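You operate a simulated robot arm through the tools that you are given. There is no shell and no other tool.

The job below is to be done with a simulated robot arm. You get a single attempt, and the scene is never put back.

Task
Fold the gold blank to the angle on the card, then tray it.
Fine: select the angle, feed it to side guide and back stop, guard shut, fold once with hands clear, take it out.

Only the result counts: the job must be done as asked and must still hold three seconds after the hand-in. Knocking over, shifting, dropping, spilling or breaking anything else fails it. Flat cloth is picked up by pressing the open fingertips on it (5 to 10 N) and closing them slowly along it; thin cloth reads only 2 to 8 mm in the jaws.

Robot
A 7-joint arm with a two-finger parallel gripper, fixed in place. Base frame: the origin is at the foot of the arm, x ahead of it, y to its left, z up; the work surface is at about z = 910. Units: mm, degrees, N and s.
Its first joint turns from -166.0 to 166.0 degrees. Payload 3.43 kg.
The TCP is the grasp point between the finger pads, 30 mm short of the fingertips. In the tool frame z runs along the fingers and y along their closing line. The gripper opens to 94 mm. The fingers are 28 mm wide and 10 mm thick; the gripper's body (50 by 96 mm) begins 55 mm behind the TCP.
Orientation is that of the tool frame in the base frame, as a unit quaternion [w, x, y, z]. With the fingers straight down and closing along the base's y, the tool's x points along the base's -x, its y along +y and its z along -z.

Tools
- The arm moves only by the tool drive_tool. Its argument "deltas" is a list of rows, each an object (a shift or turn left out is 0, a gripper value left out holds the last) with "rotation": the turn, a rotation vector about the tool's x, y, z in units of 5 degrees (1.0 is 5 degrees), a list of three; "slide": the shift along the tool's x, y, z in units of 20 mm (1.0 is 20 mm), a list of three; "gripper": the finger opening in mm, from 0 to 94. In form: [{"rotation": [ax, ay, az], "slide": [tx, ty, tz], "gripper": gripper}, ...]. A call has 1 to 20 rows; each row shifts and turns the commanded pose from where the row before left it, along the tool's axes as they then stand. A call with a number of a shift or a turn outside -1 to 1 is refused whole. Rows are played at 5 a second. More than 50 mm and 8.6 degrees between two rows, or a gripper value outside its range, and nothing of the call is played. Where a pose cannot be reached the arm comes as near as it can. A force on the tool above 40 N (or 10 N above the force at the start of the call, whichever is more), or a blocked arm, ends the call early, and 0.2 s more pass. Each finger travels about 45 mm/s and halts on what it meets, pressing with about 42 N; the grip force reading is that of the motor and also rises with nothing between the fingers. The clock runs only during rows and for 0.2 s after the last one: add rows that do not move to give the fingers time. It gives the time, the measured TCP pose, the force on the tool (base axes), the opening and the grip force at its end, in the units of the frame above (readings bear some noise), with the torque about the TCP (base axes, N m) and any sound that the robot's microphone picked up.
- Cameras (640 x 400 px; columns grow to the right, rows downward): "scene" is fixed at [402.2, 649.1, 1469.4]; the picture's right is [-0.95, -0.33, 0.00], its down [-0.12, 0.34, -0.93] and it looks along [0.31, -0.88, -0.35] (base axes); focal length 230 px, centre (320, 200). "wrist" rides on the gripper at [76, 14, -102] in the tool frame; the picture's right is [-0.18, 0.98, 0.00], its down [-0.75, -0.14, -0.64] and it looks along [-0.63, -0.12, 0.77] (tool axes); focal length 243 px, centre (320, 200). There is no depth. A picture from a camera that has moved, and an enlarged one, comes with that camera's place and axes in the base frame and with its lens.
- capture(camera): a new picture of that camera. The clock stands still meanwhile.
- inspect(camera, box): a new picture of the part [left, top, right, bottom] of that camera's present view, enlarged. The clock stands still meanwhile.
- hand_in(): hands the job in; it is judged then, once.

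Places have to be worked out from the pictures, the camera data and where the tool is seen. Open the gripper and draw the arm clear of the work before you hand the job in, unless the task says otherwise.

The tools are called after "Request:" as name(argument=value, ...) on one line, values as JSON. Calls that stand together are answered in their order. drive_tool: Moves the arm, as the interface text tells. Its arguments: {"type":"object","properties":{"deltas":{"type":"array","items":{"type":"object","properties":{"rotation":{"type":"array","items":{"type":"number"}},"slide":{"type":"array","items":{"type":"number"}},"gripper":{"type":"number"}}}}},"required":["deltas"]} The other tools are called the same way: capture (camera) takes a picture; inspect (camera, box) takes an enlarged picture of a part of a camera's view; hand_in () hands the job in.

At the start:

```text
time_s: 0.0
position: [591.9, 78.4, 1456.8]
ee_rot: [0.0, 0.0, 1.0, 0.001]
ft_force: [0.7, 0.7, 0.0]
ft_torque: [0.03, 0.0, 0.0]
grip_width: 93.8
grasp_force: 0.0
```

scene: 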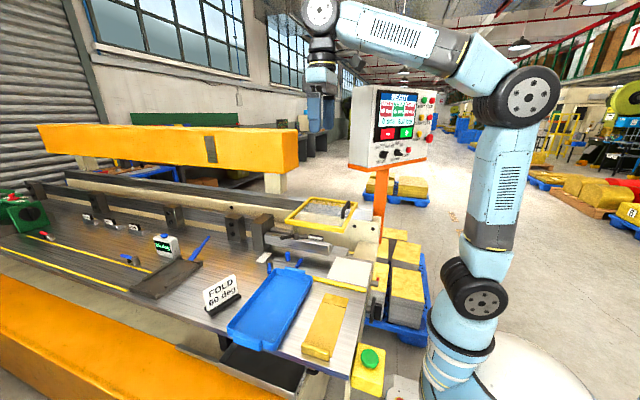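
wrist: 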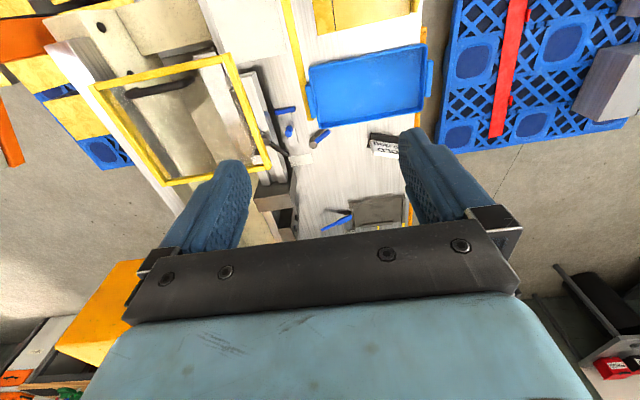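

The card appears to read "FOLD 60 deg". I'll take enlarged looks at the important areas before moving.

Request:
inspect(camera="scene", box=[180, 180, 400, 400])

Request:
inspect(camera="scene", box=[240, 180, 400, 280])

Request:
inspect(camera="scene", box=[340, 80, 450, 180])

Request:
inspect(camera="wrist", box=[60, 0, 460, 250])

Request:
inspect(camera="scene", box=[0, 160, 240, 310])

```text
1.82 times, centred on (290, 290) of scene
camera zoom: at [402.2, 649.1, 1469.4], right [-0.95, -0.33, 0.0], down [-0.12, 0.34, -0.93], along [0.31, -0.88, -0.35], focal length 418 px, centre (374, 36)
```

zoom: 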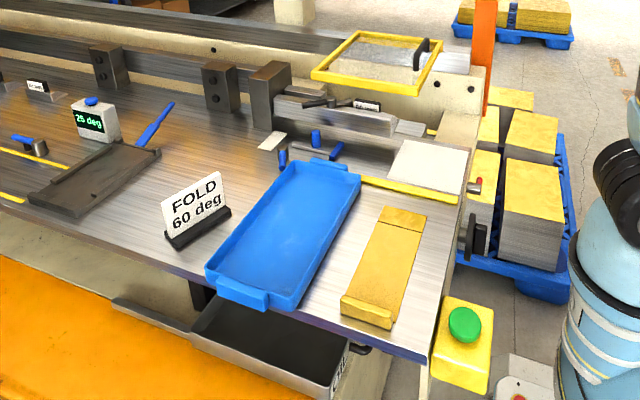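

```text
4.00 times, centred on (320, 230) of scene
camera zoom: at [402.2, 649.1, 1469.4], right [-0.95, -0.33, 0.0], down [-0.12, 0.34, -0.93], along [0.31, -0.88, -0.35], focal length 919 px, centre (320, 80)
```

zoom: 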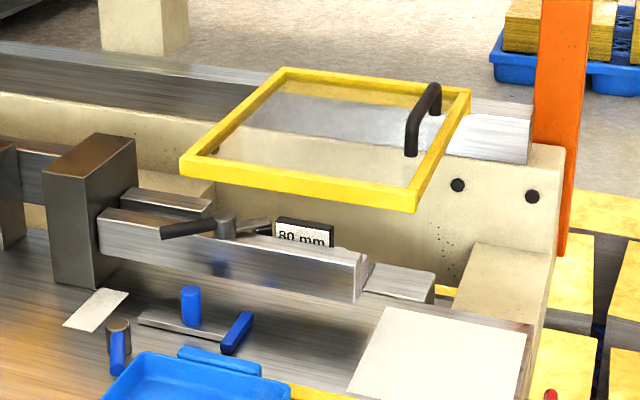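

```text
4.00 times, centred on (395, 130) of scene
camera zoom: at [402.2, 649.1, 1469.4], right [-0.95, -0.33, 0.0], down [-0.12, 0.34, -0.93], along [0.31, -0.88, -0.35], focal length 919 px, centre (20, 480)
```

zoom: 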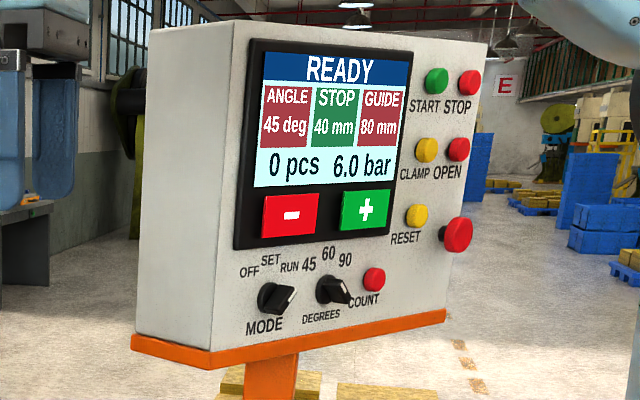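

```text
1.60 times, centred on (260, 125) of wrist
camera zoom: at [515.6, 92.1, 1559.3], right [0.18, 0.98, 0.0], down [0.75, -0.14, 0.64], along [0.63, -0.12, -0.77], focal length 388 px, centre (416, 320)
```

zoom: 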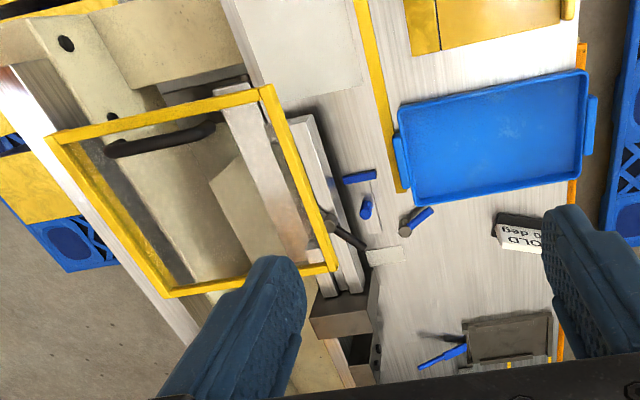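

```text
2.67 times, centred on (120, 235) of scene
camera zoom: at [402.2, 649.1, 1469.4], right [-0.95, -0.33, 0.0], down [-0.12, 0.34, -0.93], along [0.31, -0.88, -0.35], focal length 612 px, centre (853, 107)
```

zoom: 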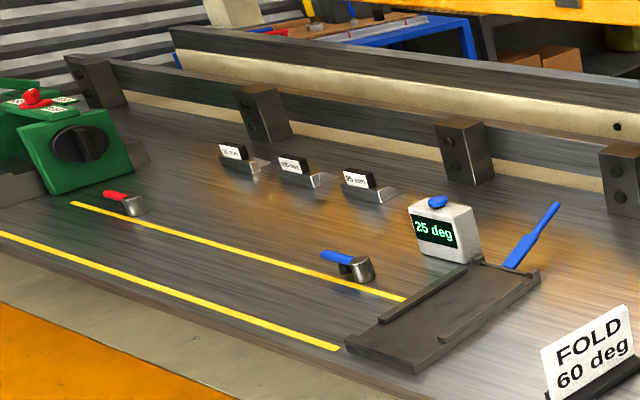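

I'll zoom closer on the blank, the buttons, the panel knobs and the die area.

Request:
inspect(camera="scene", box=[290, 280, 390, 370])

Request:
inspect(camera="scene", box=[360, 135, 430, 170])

Request:
inspect(camera="scene", box=[250, 225, 330, 275])

Request:
inspect(camera="scene", box=[0, 185, 80, 245])

Request:
inspect(camera="scene", box=[70, 205, 210, 300])

Request:
inspect(camera="scene", box=[330, 220, 400, 300])

Request:
inspect(camera="scene", box=[340, 330, 440, 400])

Request:
inspect(camera="wrist", box=[240, 0, 440, 130])

Request:
inspect(camera="wrist", box=[80, 30, 320, 200])

```text
4.44 times, centred on (340, 325) of scene
camera zoom: at [402.2, 649.1, 1469.4], right [-0.95, -0.33, 0.0], down [-0.12, 0.34, -0.93], along [0.31, -0.88, -0.35], focal length 1021 px, centre (231, -356)
```

zoom: 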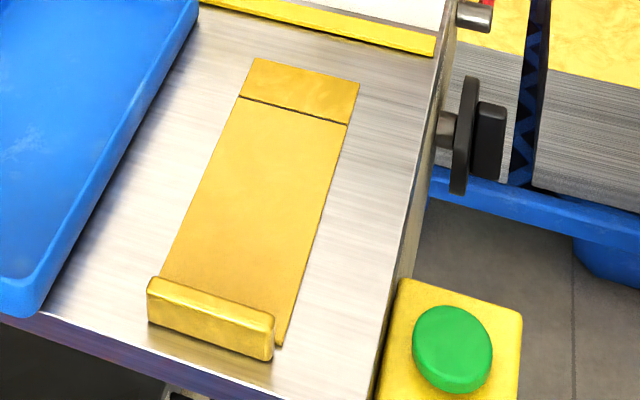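

```text
9.14 times, centred on (395, 152) of scene
camera zoom: at [402.2, 649.1, 1469.4], right [-0.95, -0.33, 0.0], down [-0.12, 0.34, -0.93], along [0.31, -0.88, -0.35], focal length 2100 px, centre (-366, 634)
```

zoom: 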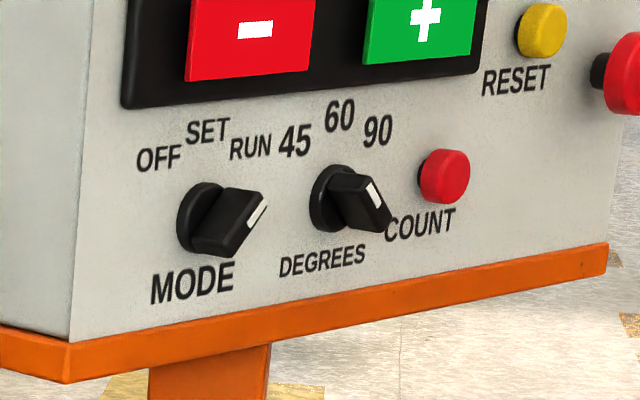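

```text
8.00 times, centred on (290, 250) of scene
camera zoom: at [402.2, 649.1, 1469.4], right [-0.95, -0.33, 0.0], down [-0.12, 0.34, -0.93], along [0.31, -0.88, -0.35], focal length 1837 px, centre (560, -200)
```

zoom: 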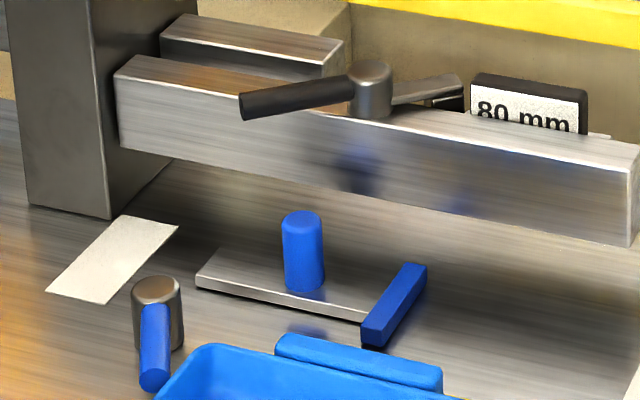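

```text
6.67 times, centred on (40, 215) of scene
camera zoom: at [402.2, 649.1, 1469.4], right [-0.95, -0.33, 0.0], down [-0.12, 0.34, -0.93], along [0.31, -0.88, -0.35], focal length 1531 px, centre (2187, 100)
```

zoom: 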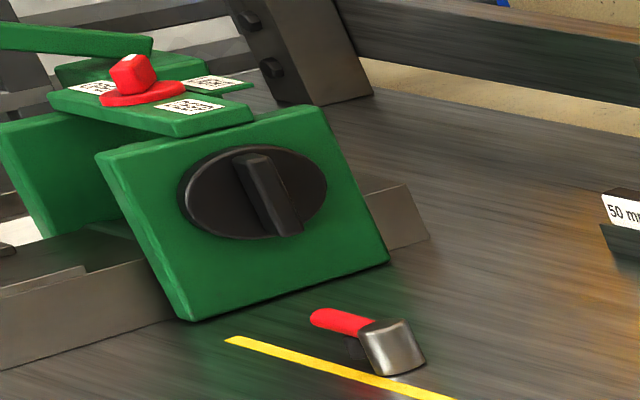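

```text
4.21 times, centred on (140, 252) of scene
camera zoom: at [402.2, 649.1, 1469.4], right [-0.95, -0.33, 0.0], down [-0.12, 0.34, -0.93], along [0.31, -0.88, -0.35], focal length 967 px, centre (1078, -21)
```

zoom: 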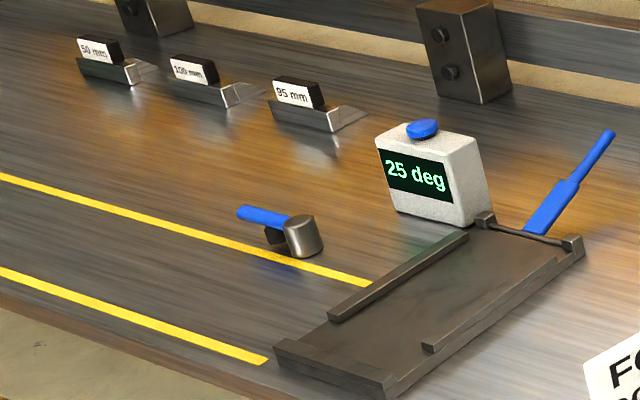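

```text
5.00 times, centred on (365, 260) of scene
camera zoom: at [402.2, 649.1, 1469.4], right [-0.95, -0.33, 0.0], down [-0.12, 0.34, -0.93], along [0.31, -0.88, -0.35], focal length 1148 px, centre (95, -100)
```

zoom: 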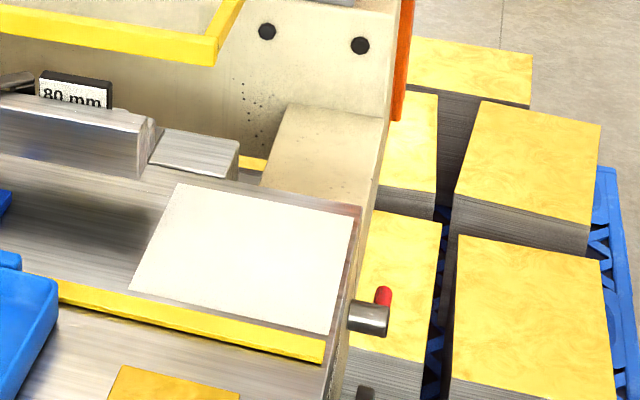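

```text
5.71 times, centred on (390, 365) of scene
camera zoom: at [402.2, 649.1, 1469.4], right [-0.95, -0.33, 0.0], down [-0.12, 0.34, -0.93], along [0.31, -0.88, -0.35], focal length 1312 px, centre (-80, -743)
```

zoom: 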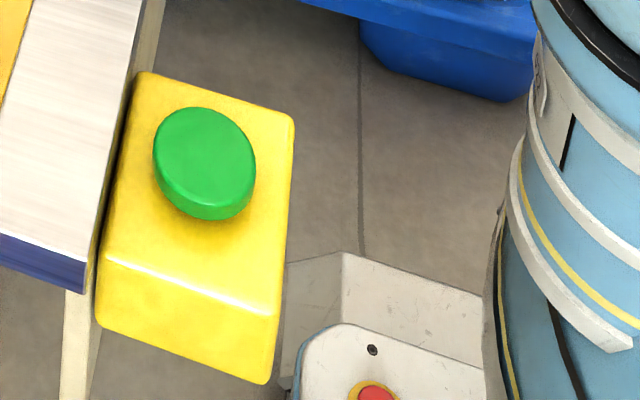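

```text
3.08 times, centred on (340, 65) of wrist
camera zoom: at [515.6, 92.1, 1559.3], right [0.18, 0.98, 0.0], down [0.75, -0.14, 0.64], along [0.63, -0.12, -0.77], focal length 746 px, centre (258, 615)
```

zoom: 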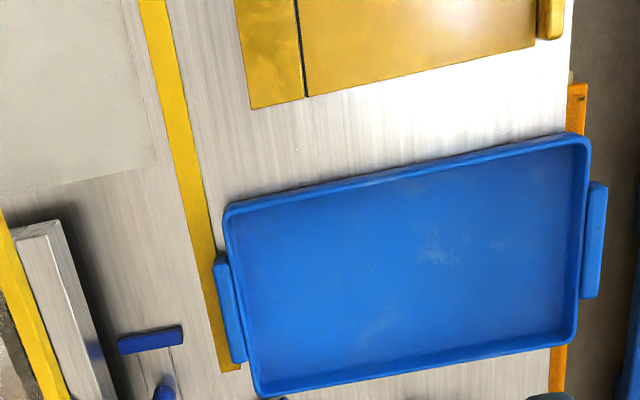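

```text
2.35 times, centred on (200, 115) of wrist
camera zoom: at [515.6, 92.1, 1559.3], right [0.18, 0.98, 0.0], down [0.75, -0.14, 0.64], along [0.63, -0.12, -0.77], focal length 571 px, centre (602, 400)
```

zoom: 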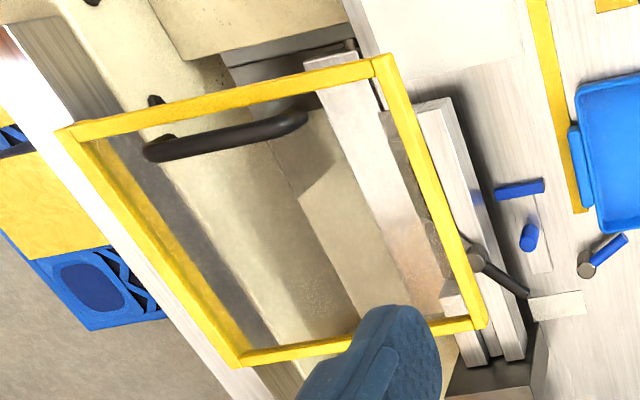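

Several zones still unclear: the table's right edge, the guard hinge, and the small blue parts. I'll zoom further on these.

Request:
inspect(camera="scene", box=[370, 265, 430, 335])

Request:
inspect(camera="scene", box=[280, 185, 390, 275])

Request:
inspect(camera="wrist", box=[230, 80, 350, 200])

Request:
inspect(camera="wrist", box=[0, 0, 240, 150])

Request:
inspect(camera="scene", box=[180, 320, 320, 400])

```text
5.71 times, centred on (400, 300) of scene
camera zoom: at [402.2, 649.1, 1469.4], right [-0.95, -0.33, 0.0], down [-0.12, 0.34, -0.93], along [0.31, -0.88, -0.35], focal length 1312 px, centre (-137, -371)
```

zoom: 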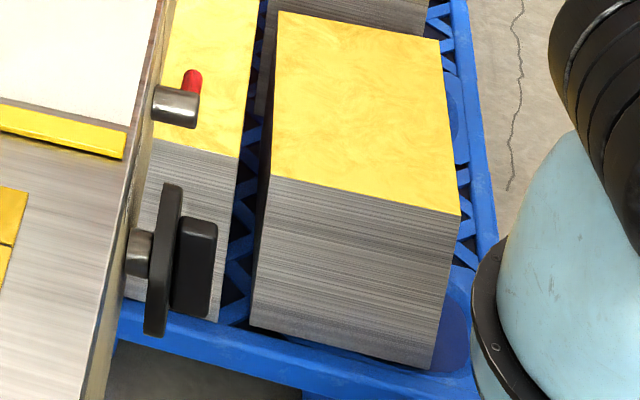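

```text
4.44 times, centred on (335, 230) of scene
camera zoom: at [402.2, 649.1, 1469.4], right [-0.95, -0.33, 0.0], down [-0.12, 0.34, -0.93], along [0.31, -0.88, -0.35], focal length 1021 px, centre (253, 67)
```

zoom: 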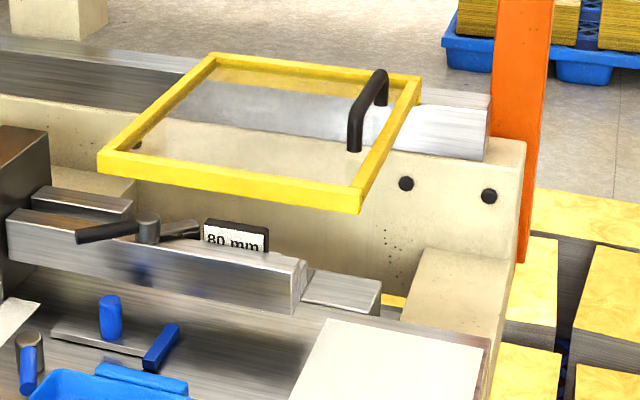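

```text
3.33 times, centred on (290, 140) of wrist
camera zoom: at [515.6, 92.1, 1559.3], right [0.18, 0.98, 0.0], down [0.75, -0.14, 0.64], along [0.63, -0.12, -0.77], focal length 809 px, centre (420, 400)
```

zoom: 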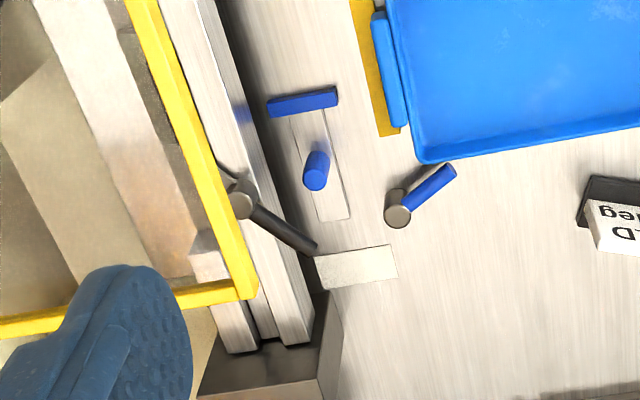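

```text
2.67 times, centred on (120, 75) of wrist
camera zoom: at [515.6, 92.1, 1559.3], right [0.18, 0.98, 0.0], down [0.75, -0.14, 0.64], along [0.63, -0.12, -0.77], focal length 647 px, centre (853, 533)
```

zoom: 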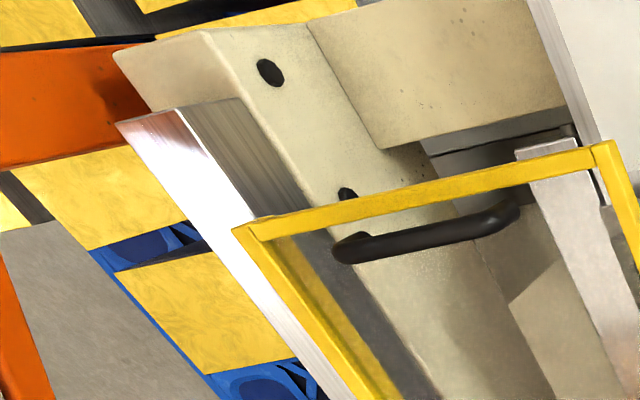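

```text
4.57 times, centred on (250, 360) of scene
camera zoom: at [402.2, 649.1, 1469.4], right [-0.95, -0.33, 0.0], down [-0.12, 0.34, -0.93], along [0.31, -0.88, -0.35], focal length 1050 px, centre (640, -531)
```

zoom: 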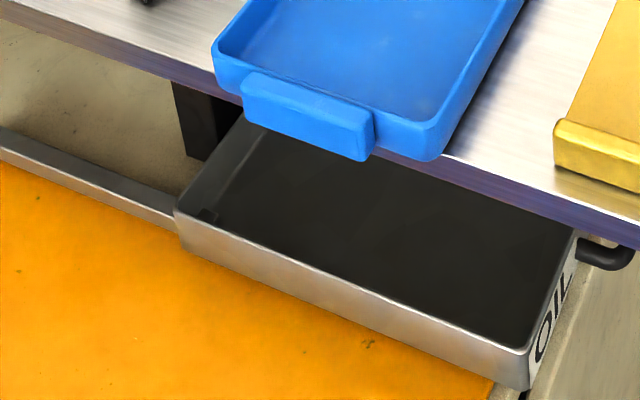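

The scene gives: blank about 77 x 200 mm with a raised lip on its +y end near (543, 275), fold scribe 40 mm from its -y end, angle now 45°, card 60°. I'll turn the wrist 90° about the tool axis at this safe height so the wrist camera looks toward the machine (-y).

Request:
drive_tool(deltas=[{"rotation": [0, 0, 1]}, {"rotation": [0, 0, 1]}, {"rotation": [0, 0, 1]}, {"rotation": [0, 0, 1]}, {"rotation": [0, 0, 1]}, {"rotation": [0, 0, 1]}, {"rotation": [0, 0, 1]}, {"rotation": [0, 0, 1]}, {"rotation": [0, 0, 1]}, {"rotation": [0, 0, 1]}, {"rotation": [0, 0, 1]}, {"rotation": [0, 0, 1]}, {"rotation": [0, 0, 1]}, {"rotation": [0, 0, 1]}, {"rotation": [0, 0, 1]}, {"rotation": [0, 0, 1]}, {"rotation": [0, 0, 1]}, {"rotation": [0, 0, 1]}])

Request:
capture(camera="wrist")

Request:
capture(camera="scene")

```text
time_s: 3.8
position: [592.8, 77.6, 1457.6]
ee_rot: [-0.001, 0.708, 0.706, 0.0]
ft_force: [-0.3, 0.1, -0.3]
ft_torque: [0.01, -0.01, 0.01]
grip_width: 93.9
grasp_force: 0.0
```

```text
taken
camera wrist: at [606.4, 154.0, 1559.7], right [0.98, -0.19, 0.0], down [-0.14, -0.75, 0.64], along [-0.12, -0.63, -0.77], focal length 243 px, centre (320, 200)
```

wrist: 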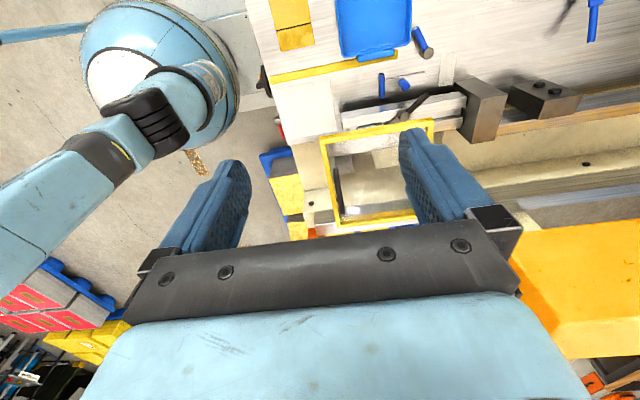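

```text
taken
```

scene: 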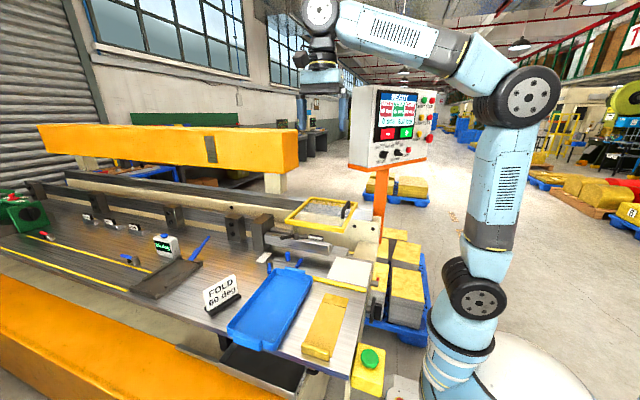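

The guard frame sits about z=1062–1085 over x 566–803, y −86…−350. I'll move back toward +y and down for a lower, closer look at the machine's front.

Request:
drive_tool(deltas=[{"slide": [1, 0, 1]}, {"slide": [1, 0, 1]}, {"slide": [1, 0, 1]}, {"slide": [1, 0, 1]}, {"slide": [1, 0, 1]}, {"slide": [1, 0, 1]}, {"slide": [1, 0, 1]}, {"slide": [1, 0, 1]}, {"slide": [0, 0, 1]}, {"slide": [0, 0, 1]}, {"slide": [0, 0, 1]}])

Request:
capture(camera="wrist")

Request:
inspect(camera="wrist", box=[200, 0, 480, 175])

Request:
capture(camera="scene")

```text
time_s: 6.2
position: [591.6, 238.8, 1237.8]
ee_rot: [0.0, 0.707, 0.708, 0.0]
ft_force: [-0.1, -0.1, 0.5]
ft_torque: [0.0, -0.03, 0.03]
grip_width: 94.0
grasp_force: 0.1
```

```text
taken
camera wrist: at [605.6, 314.5, 1339.5], right [0.98, -0.18, 0.0], down [-0.14, -0.75, 0.64], along [-0.12, -0.63, -0.77], focal length 243 px, centre (320, 200)
```

wrist: 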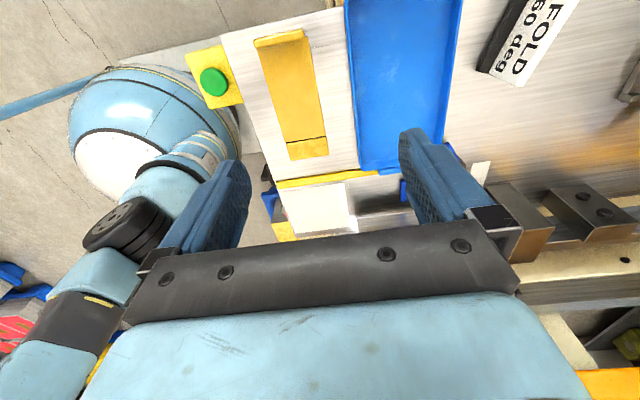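

```text
2.29 times, centred on (340, 88) of wrist
camera zoom: at [605.6, 314.5, 1339.5], right [0.98, -0.18, 0.0], down [-0.14, -0.75, 0.64], along [-0.12, -0.63, -0.77], focal length 555 px, centre (274, 457)
```

zoom: 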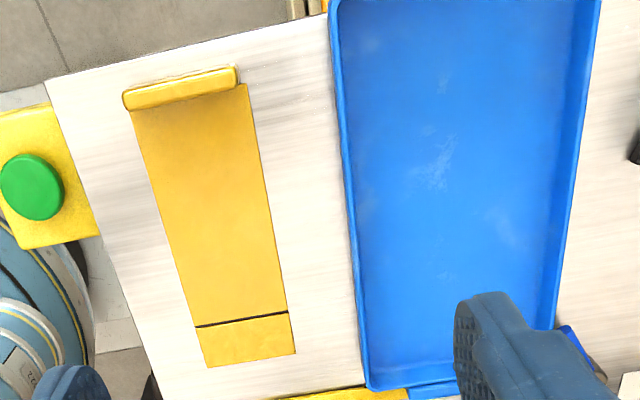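

```text
taken
```

scene: 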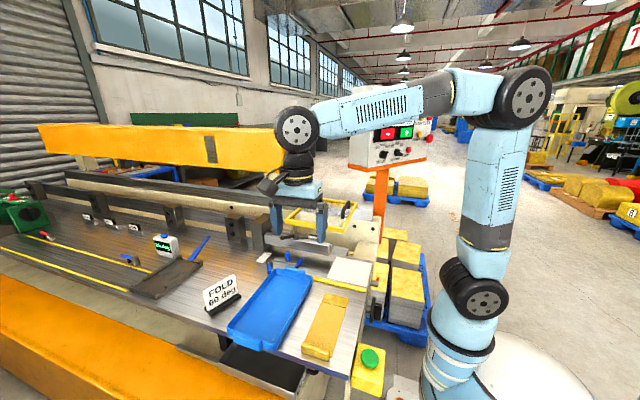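

The gripper blocks the lower half of the view, so I'll tilt the tool 50° toward the machine and drop about 100 mm for a front view under the guard.

Request:
drive_tool(deltas=[{"rotation": [0, -1, 0]}, {"rotation": [0, -1, 0]}, {"rotation": [0, -1, 0]}, {"rotation": [0, -1, 0]}, {"rotation": [0, -1, 0]}, {"rotation": [0, -1, 0]}, {"rotation": [0, -1, 0]}, {"rotation": [0, -1, 0]}, {"rotation": [0, -1, 0]}, {"rotation": [0, -1, 0]}, {"slide": [0.766, 0, 0.643]}, {"slide": [0.766, 0, 0.643]}, {"slide": [0.766, 0, 0.643]}, {"slide": [0.766, 0, 0.643]}])

Request:
capture(camera="wrist")

Request:
inspect(camera="wrist", box=[200, 0, 480, 175])

Request:
capture(camera="scene")

```text
time_s: 9.2
position: [591.8, 237.3, 1157.4]
ee_rot: [0.299, 0.641, 0.64, -0.3]
ft_force: [0.2, -0.4, -0.3]
ft_torque: [0.0, -0.04, 0.02]
grip_width: 93.9
grasp_force: 0.1
```

```text
taken
camera wrist: at [606.5, 364.7, 1164.8], right [0.98, -0.12, 0.14], down [-0.14, 0.01, 0.99], along [-0.12, -0.99, -0.01], focal length 243 px, centre (320, 200)
```

wrist: 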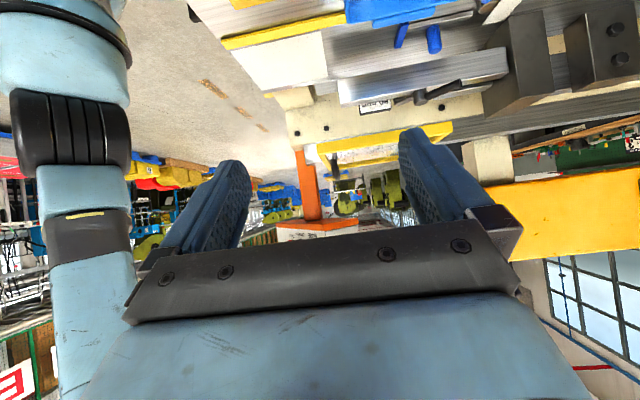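

```text
2.29 times, centred on (340, 88) of wrist
camera zoom: at [606.5, 364.7, 1164.8], right [0.98, -0.12, 0.14], down [-0.14, 0.01, 0.99], along [-0.12, -0.99, -0.01], focal length 555 px, centre (274, 457)
```

zoom: 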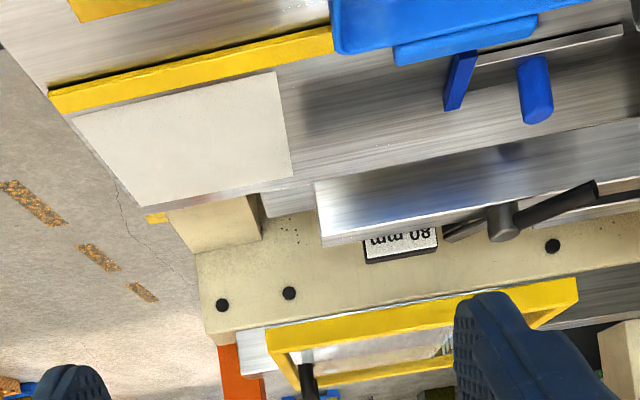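

```text
taken
```

scene: 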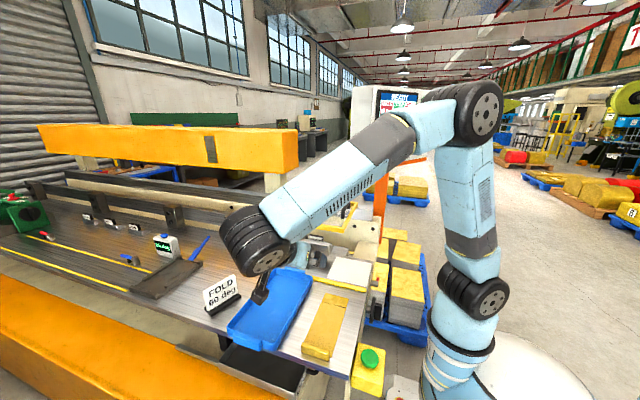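

The beam with the 80 mm tag is from x≈618 on, front at y≈−75, bottom z≈948 (floating over the table). I'll go level again and hover above the throat to see the side guide and back stop from above.

Request:
drive_tool(deltas=[{"rotation": [0, 1, 0]}, {"rotation": [0, 1, 0]}, {"rotation": [0, 1, 0]}, {"rotation": [0, 1, 0]}, {"rotation": [0, 1, 0]}, {"rotation": [0, 1, 0]}, {"rotation": [0, 1, 0]}, {"rotation": [0, 1, 0]}, {"rotation": [0, 1, 0]}, {"rotation": [0, 1, 0]}, {"slide": [0, 0, -1]}, {"slide": [0, 0, -1]}, {"slide": [0, 0, -1]}, {"slide": [0, 0, -1]}, {"slide": [0, 0, -1]}, {"slide": [0, 0, -1]}])

Request:
drive_tool(deltas=[{"slide": [-1, -0.1, 0]}, {"slide": [-1, -0.1, 0]}, {"slide": [-1, -0.1, 0]}, {"slide": [-1, -0.1, 0]}, {"slide": [-1, -0.1, 0]}, {"slide": [-1, -0.1, 0]}, {"slide": [-1, -0.1, 0]}, {"slide": [-1, -0.1, 0]}, {"slide": [-1, -0.1, 0]}, {"slide": [-1, -0.1, 0]}, {"slide": [-1, -0.1, 0]}, {"slide": [-1, -0.1, 0]}, {"slide": [-1, -0.1, 0]}, {"slide": [-1, -0.1, 0]}, {"slide": [-1, -0.1, 0]}])

Request:
capture(camera="wrist")

Request:
inspect(camera="wrist", box=[200, 0, 480, 175])

Request:
capture(camera="scene")

```text
time_s: 12.6
position: [592.4, 237.3, 1277.8]
ee_rot: [0.001, 0.707, 0.707, 0.0]
ft_force: [-0.6, -0.6, -0.5]
ft_torque: [-0.01, -0.04, -0.02]
grip_width: 93.8
grasp_force: 0.1
```

```text
time_s: 15.8
position: [561.1, -61.8, 1277.4]
ee_rot: [0.0, 0.707, 0.708, 0.0]
ft_force: [0.1, 0.4, -0.2]
ft_torque: [0.01, 0.0, 0.02]
grip_width: 94.2
grasp_force: 0.1
```

```text
taken
camera wrist: at [575.1, 14.3, 1379.4], right [0.98, -0.18, 0.0], down [-0.14, -0.75, 0.64], along [-0.12, -0.63, -0.77], focal length 243 px, centre (320, 200)
```

wrist: 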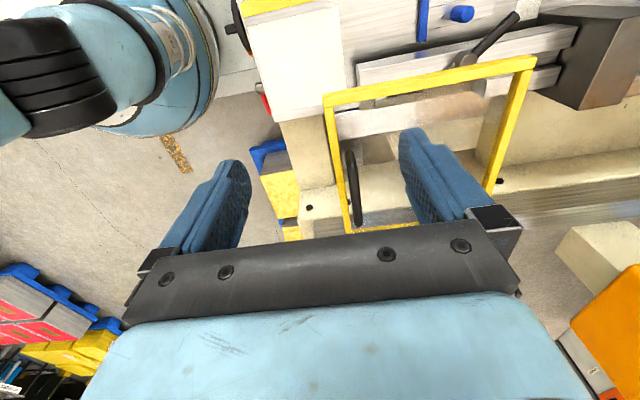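

```text
2.29 times, centred on (340, 88) of wrist
camera zoom: at [575.1, 14.3, 1379.4], right [0.98, -0.18, 0.0], down [-0.14, -0.75, 0.64], along [-0.12, -0.63, -0.77], focal length 555 px, centre (274, 457)
```

zoom: 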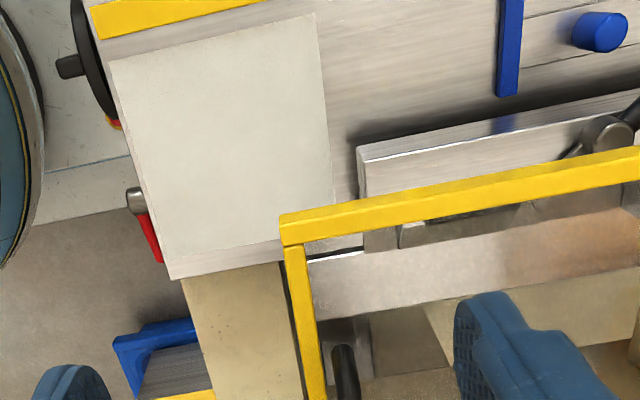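

```text
taken
```

scene: 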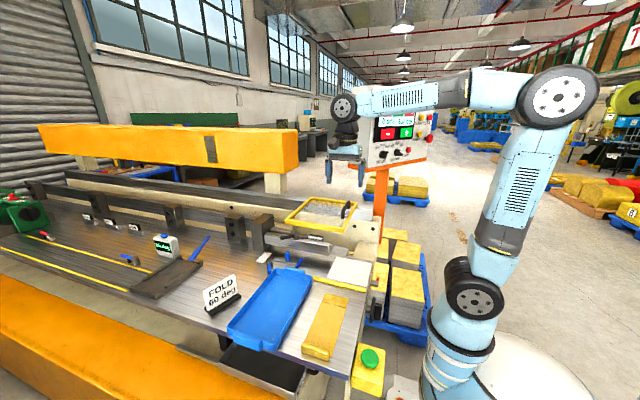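

Now I see a slot line behind the white plate and a silver leaf bar behind it; the blue bar on the strip looks like the side guide (about x=724). I'll zoom on the throat, the guard's hinge edges and the panel.

Request:
inspect(camera="wrist", box=[310, 40, 550, 190])

Request:
inspect(camera="wrist", box=[290, 80, 410, 240])

Request:
inspect(camera="wrist", box=[380, 0, 640, 160])

Request:
inspect(camera="wrist", box=[200, 0, 320, 120])

Request:
inspect(camera="scene", box=[330, 70, 450, 260])

```text
2.67 times, centred on (430, 115) of wrist
camera zoom: at [575.1, 14.3, 1379.4], right [0.98, -0.18, 0.0], down [-0.14, -0.75, 0.64], along [-0.12, -0.63, -0.77], focal length 647 px, centre (27, 427)
```

zoom: 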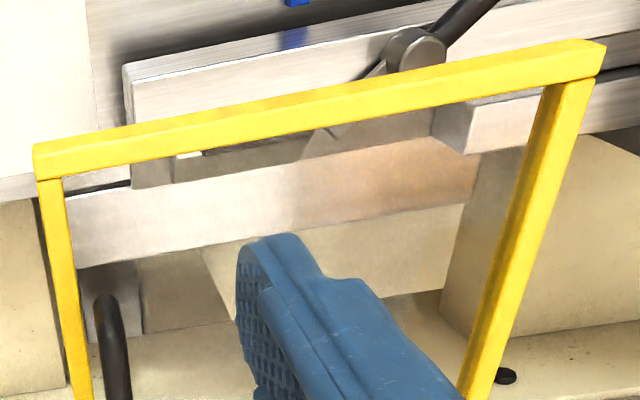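

```text
2.50 times, centred on (350, 160) of wrist
camera zoom: at [575.1, 14.3, 1379.4], right [0.98, -0.18, 0.0], down [-0.14, -0.75, 0.64], along [-0.12, -0.63, -0.77], focal length 606 px, centre (245, 300)
```

zoom: 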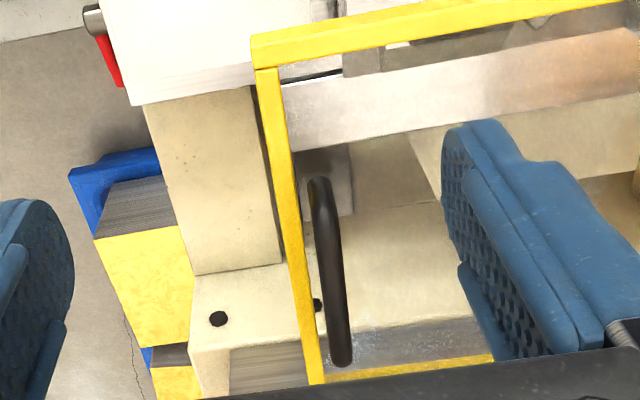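

```text
2.46 times, centred on (510, 80) of wrist
camera zoom: at [575.1, 14.3, 1379.4], right [0.98, -0.18, 0.0], down [-0.14, -0.75, 0.64], along [-0.12, -0.63, -0.77], focal length 597 px, centre (-148, 495)
```

zoom: 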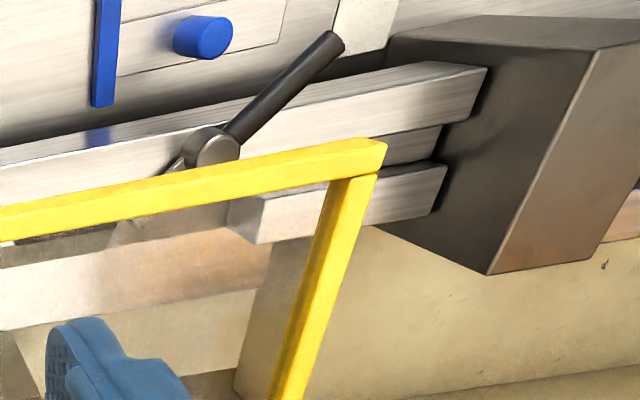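

```text
3.33 times, centred on (260, 60) of wrist
camera zoom: at [575.1, 14.3, 1379.4], right [0.98, -0.18, 0.0], down [-0.14, -0.75, 0.64], along [-0.12, -0.63, -0.77], focal length 809 px, centre (520, 667)
```

zoom: 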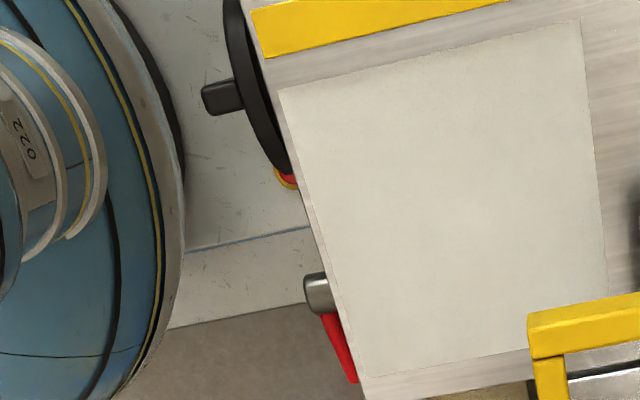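

```text
2.11 times, centred on (390, 165) of scene
camera zoom: at [402.2, 649.1, 1469.4], right [-0.95, -0.33, 0.0], down [-0.12, 0.34, -0.93], along [0.31, -0.88, -0.35], focal length 484 px, centre (173, 274)
```

zoom: 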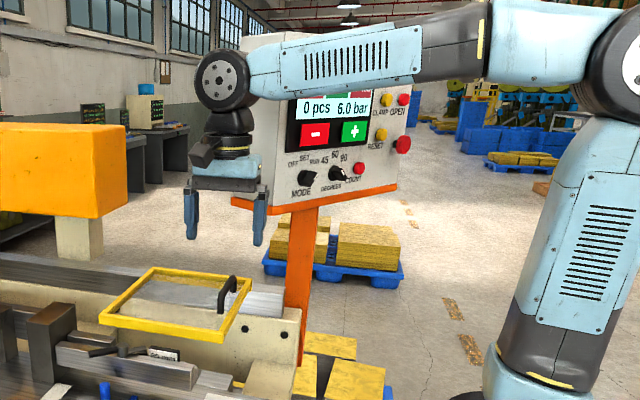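

I'll swing the wrist back 90° and lower on the table's −x side, tilting the camera to look under the guard along +x.

Request:
drive_tool(deltas=[{"rotation": [0, 0, -1]}, {"rotation": [0, 0, -1]}, {"rotation": [0, 0, -1]}, {"rotation": [0, 0, -1]}, {"rotation": [0, 0, -1]}, {"rotation": [0, 0, -1]}, {"rotation": [0, 0, -1]}, {"rotation": [0, 0, -1]}, {"rotation": [0, 0, -1]}, {"rotation": [0, 0, -1]}, {"rotation": [0, 0, -1]}, {"rotation": [0, 0, -1]}, {"rotation": [0, 0, -1]}, {"rotation": [0, 0, -1]}, {"rotation": [0, 0, -1]}, {"rotation": [0, 0, -1]}, {"rotation": [0, 0, -1]}, {"rotation": [0, 0, -1]}])

Request:
drive_tool(deltas=[{"slide": [0.5, 0, 0.9]}, {"slide": [0.5, 0, 0.9]}, {"slide": [0.5, 0, 0.9]}, {"slide": [0.5, 0, 0.9]}, {"slide": [0.5, 0, 0.9]}, {"slide": [0.5, 0, 0.9]}, {"slide": [0, 0, 0.9]}, {"slide": [0, 0, 0.9]}, {"rotation": [0, -1, 0]}, {"rotation": [0, -1, 0]}, {"rotation": [0, -1, 0]}, {"rotation": [0, -1, 0]}, {"rotation": [0, -1, 0]}, {"rotation": [0, -1, 0]}])

Request:
capture(camera="wrist")

Request:
inspect(camera="wrist", box=[180, 0, 460, 175])

Request:
capture(camera="scene")

```text
time_s: 19.6
position: [562.0, -61.9, 1277.8]
ee_rot: [0.0, -0.001, 1.0, 0.0]
ft_force: [0.3, 0.6, 0.7]
ft_torque: [-0.01, -0.03, -0.01]
grip_width: 93.8
grasp_force: 0.1
```

```text
time_s: 22.6
position: [502.0, -61.3, 1133.6]
ee_rot: [0.26, 0.001, 0.966, 0.0]
ft_force: [-0.3, 0.1, 0.3]
ft_torque: [0.02, 0.0, 0.01]
grip_width: 94.2
grasp_force: 0.0
```

```text
taken
camera wrist: at [384.3, -47.8, 1183.8], right [0.16, 0.98, 0.09], down [0.33, -0.14, 0.93], along [0.93, -0.12, -0.35], focal length 243 px, centre (320, 200)
```

wrist: 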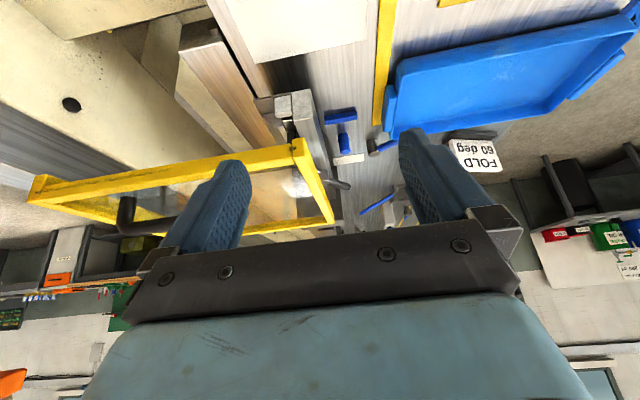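

```text
2.29 times, centred on (320, 88) of wrist
camera zoom: at [384.3, -47.8, 1183.8], right [0.16, 0.98, 0.09], down [0.33, -0.14, 0.93], along [0.93, -0.12, -0.35], focal length 555 px, centre (320, 457)
```

zoom: 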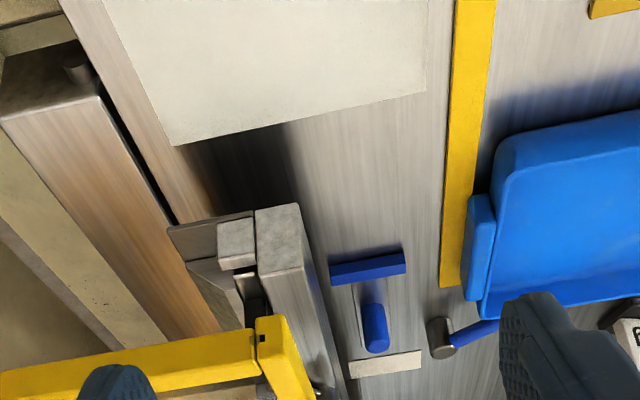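

```text
taken
```

scene: 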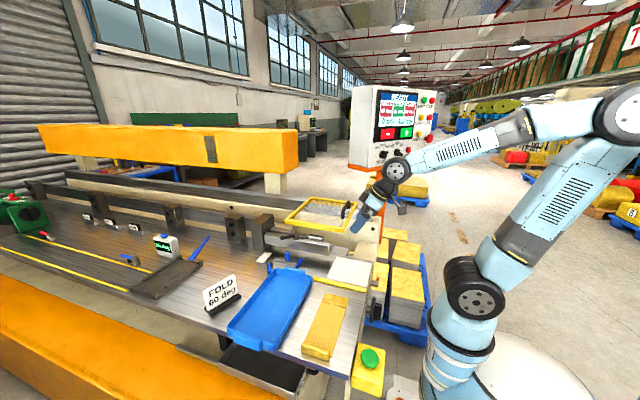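

Excellent: the clamp nose (beam), fold slot and hinged leaf are visible. Leaf runs from x≈564, y −162…−217. I'll zoom on the guard's edges and the leaf/back-stop area.

Request:
inspect(camera="wrist", box=[0, 100, 200, 240])

Request:
inspect(camera="wrist", box=[230, 110, 380, 240])

Request:
inspect(camera="wrist", box=[120, 0, 320, 140])

Request:
inspect(camera="scene", box=[280, 185, 370, 255])

Request:
inspect(camera="scene", box=[345, 80, 445, 175])

```text
2.86 times, centred on (100, 170) of wrist
camera zoom: at [384.3, -47.8, 1183.8], right [0.16, 0.98, 0.09], down [0.33, -0.14, 0.93], along [0.93, -0.12, -0.35], focal length 693 px, centre (949, 286)
```

zoom: 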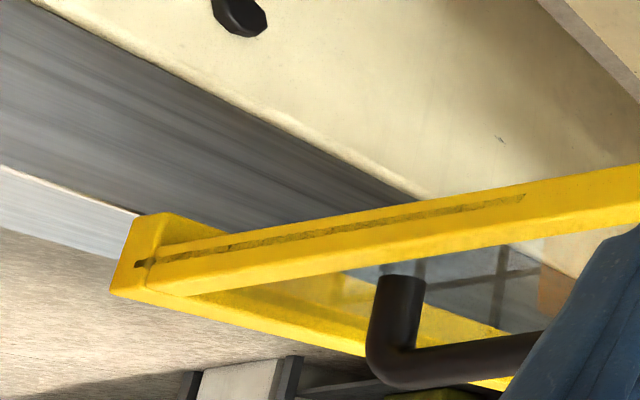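

```text
3.08 times, centred on (305, 175) of wrist
camera zoom: at [384.3, -47.8, 1183.8], right [0.16, 0.98, 0.09], down [0.33, -0.14, 0.93], along [0.93, -0.12, -0.35], focal length 746 px, centre (366, 277)
```

zoom: 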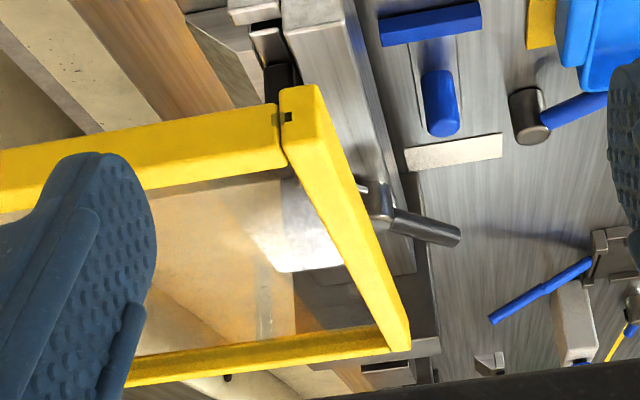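

```text
2.86 times, centred on (220, 70) of wrist
camera zoom: at [384.3, -47.8, 1183.8], right [0.16, 0.98, 0.09], down [0.33, -0.14, 0.93], along [0.93, -0.12, -0.35], focal length 693 px, centre (606, 571)
```

zoom: 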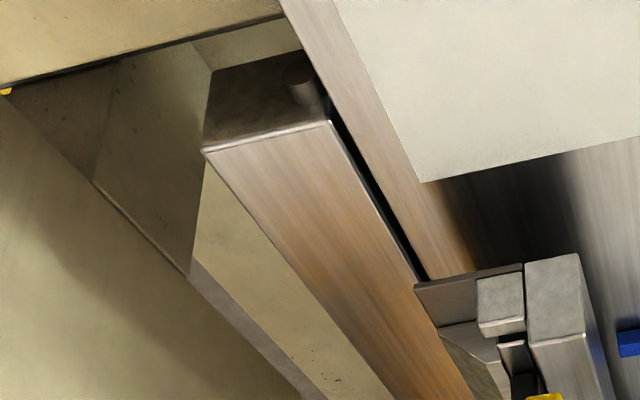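

```text
5.71 times, centred on (325, 220) of scene
camera zoom: at [402.2, 649.1, 1469.4], right [-0.95, -0.33, 0.0], down [-0.12, 0.34, -0.93], along [0.31, -0.88, -0.35], focal length 1312 px, centre (291, 86)
```

zoom: 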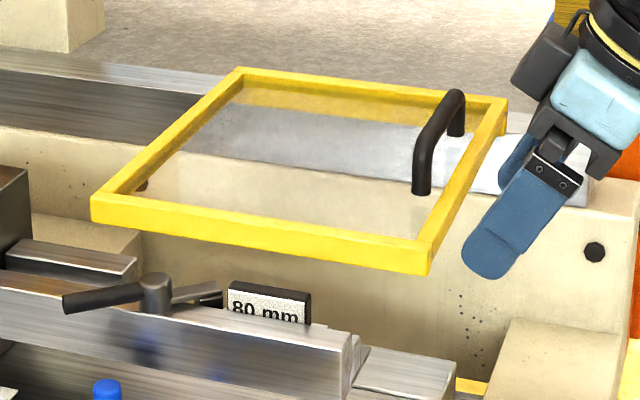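

```text
4.21 times, centred on (395, 128) of scene
camera zoom: at [402.2, 649.1, 1469.4], right [-0.95, -0.33, 0.0], down [-0.12, 0.34, -0.93], along [0.31, -0.88, -0.35], focal length 967 px, centre (4, 505)
```

zoom: 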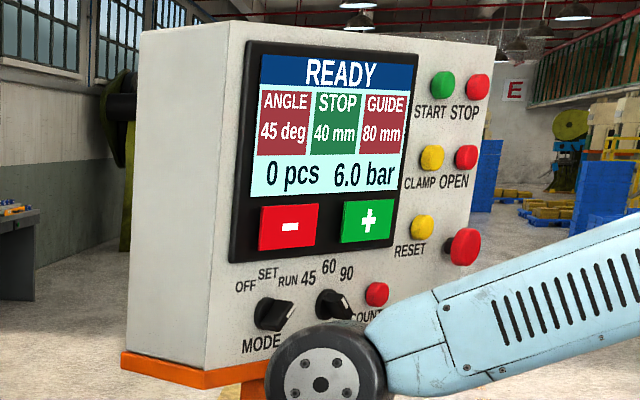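

READY is displayed with 45°. I now want to look straight down through the guard window at the nose and back stop area; I'll rise, level the tool, and hover over (700, −150).

Request:
drive_tool(deltas=[{"slide": [-0.5, 0, -0.866]}, {"slide": [-0.5, 0, -0.866]}, {"slide": [-0.5, 0, -0.866]}, {"slide": [-0.5, 0, -0.866]}, {"slide": [-0.5, 0, -0.866]}, {"slide": [-0.5, 0, -0.866]}, {"slide": [-0.5, 0, -0.866]}, {"rotation": [0, 1, 0]}, {"rotation": [0, 1, 0]}, {"rotation": [0, 1, 0]}, {"rotation": [0, 1, 0]}, {"rotation": [0, 1, 0]}, {"rotation": [0, 1, 0]}])

Request:
drive_tool(deltas=[{"slide": [-1, -0.45, 0]}, {"slide": [-1, -0.45, 0]}, {"slide": [-1, -0.45, 0]}, {"slide": [-1, -0.45, 0]}, {"slide": [-1, -0.45, 0]}, {"slide": [-1, -0.45, 0]}, {"slide": [-1, -0.45, 0]}, {"slide": [-1, -0.45, 0]}, {"slide": [-1, -0.45, 0]}, {"slide": [-1, -0.45, 0]}])

Request:
capture(camera="wrist")

Request:
inspect(camera="wrist", box=[200, 0, 440, 150])

Request:
inspect(camera="wrist", box=[0, 0, 240, 150])

Request:
capture(camera="scene")

```text
time_s: 25.4
position: [501.5, -62.1, 1273.3]
ee_rot: [-0.001, 0.0, 1.0, 0.0]
ft_force: [-0.4, -0.6, -0.1]
ft_torque: [0.01, -0.01, -0.01]
grip_width: 94.1
grasp_force: 0.1
```

```text
time_s: 27.6
position: [701.6, -152.1, 1273.1]
ee_rot: [0.0, 0.001, 1.0, 0.001]
ft_force: [0.2, 0.1, 0.7]
ft_torque: [0.0, -0.02, 0.05]
grip_width: 94.1
grasp_force: 0.0
```

```text
taken
camera wrist: at [625.7, -138.6, 1375.3], right [0.19, 0.98, 0.0], down [0.75, -0.14, 0.64], along [0.63, -0.12, -0.77], focal length 243 px, centre (320, 200)
```

wrist: 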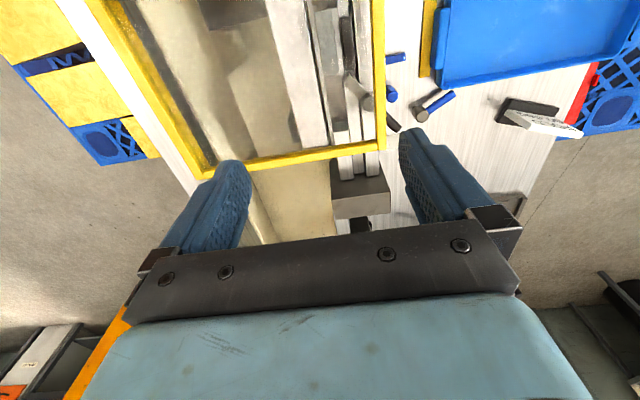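

```text
2.67 times, centred on (320, 75) of wrist
camera zoom: at [625.7, -138.6, 1375.3], right [0.19, 0.98, 0.0], down [0.75, -0.14, 0.64], along [0.63, -0.12, -0.77], focal length 647 px, centre (320, 533)
```

zoom: 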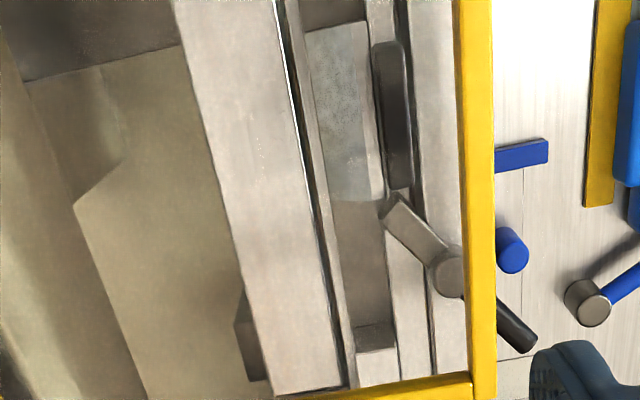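

```text
2.67 times, centred on (120, 75) of wrist
camera zoom: at [625.7, -138.6, 1375.3], right [0.19, 0.98, 0.0], down [0.75, -0.14, 0.64], along [0.63, -0.12, -0.77], focal length 647 px, centre (853, 533)
```

zoom: 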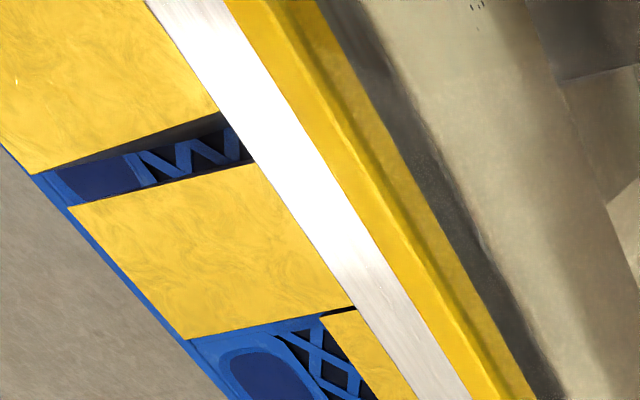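

```text
taken
```

scene: 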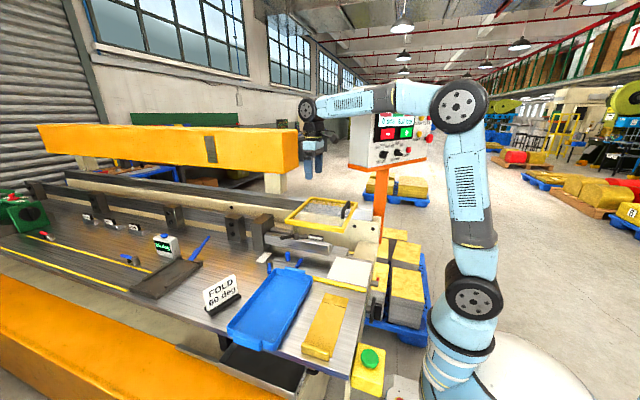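

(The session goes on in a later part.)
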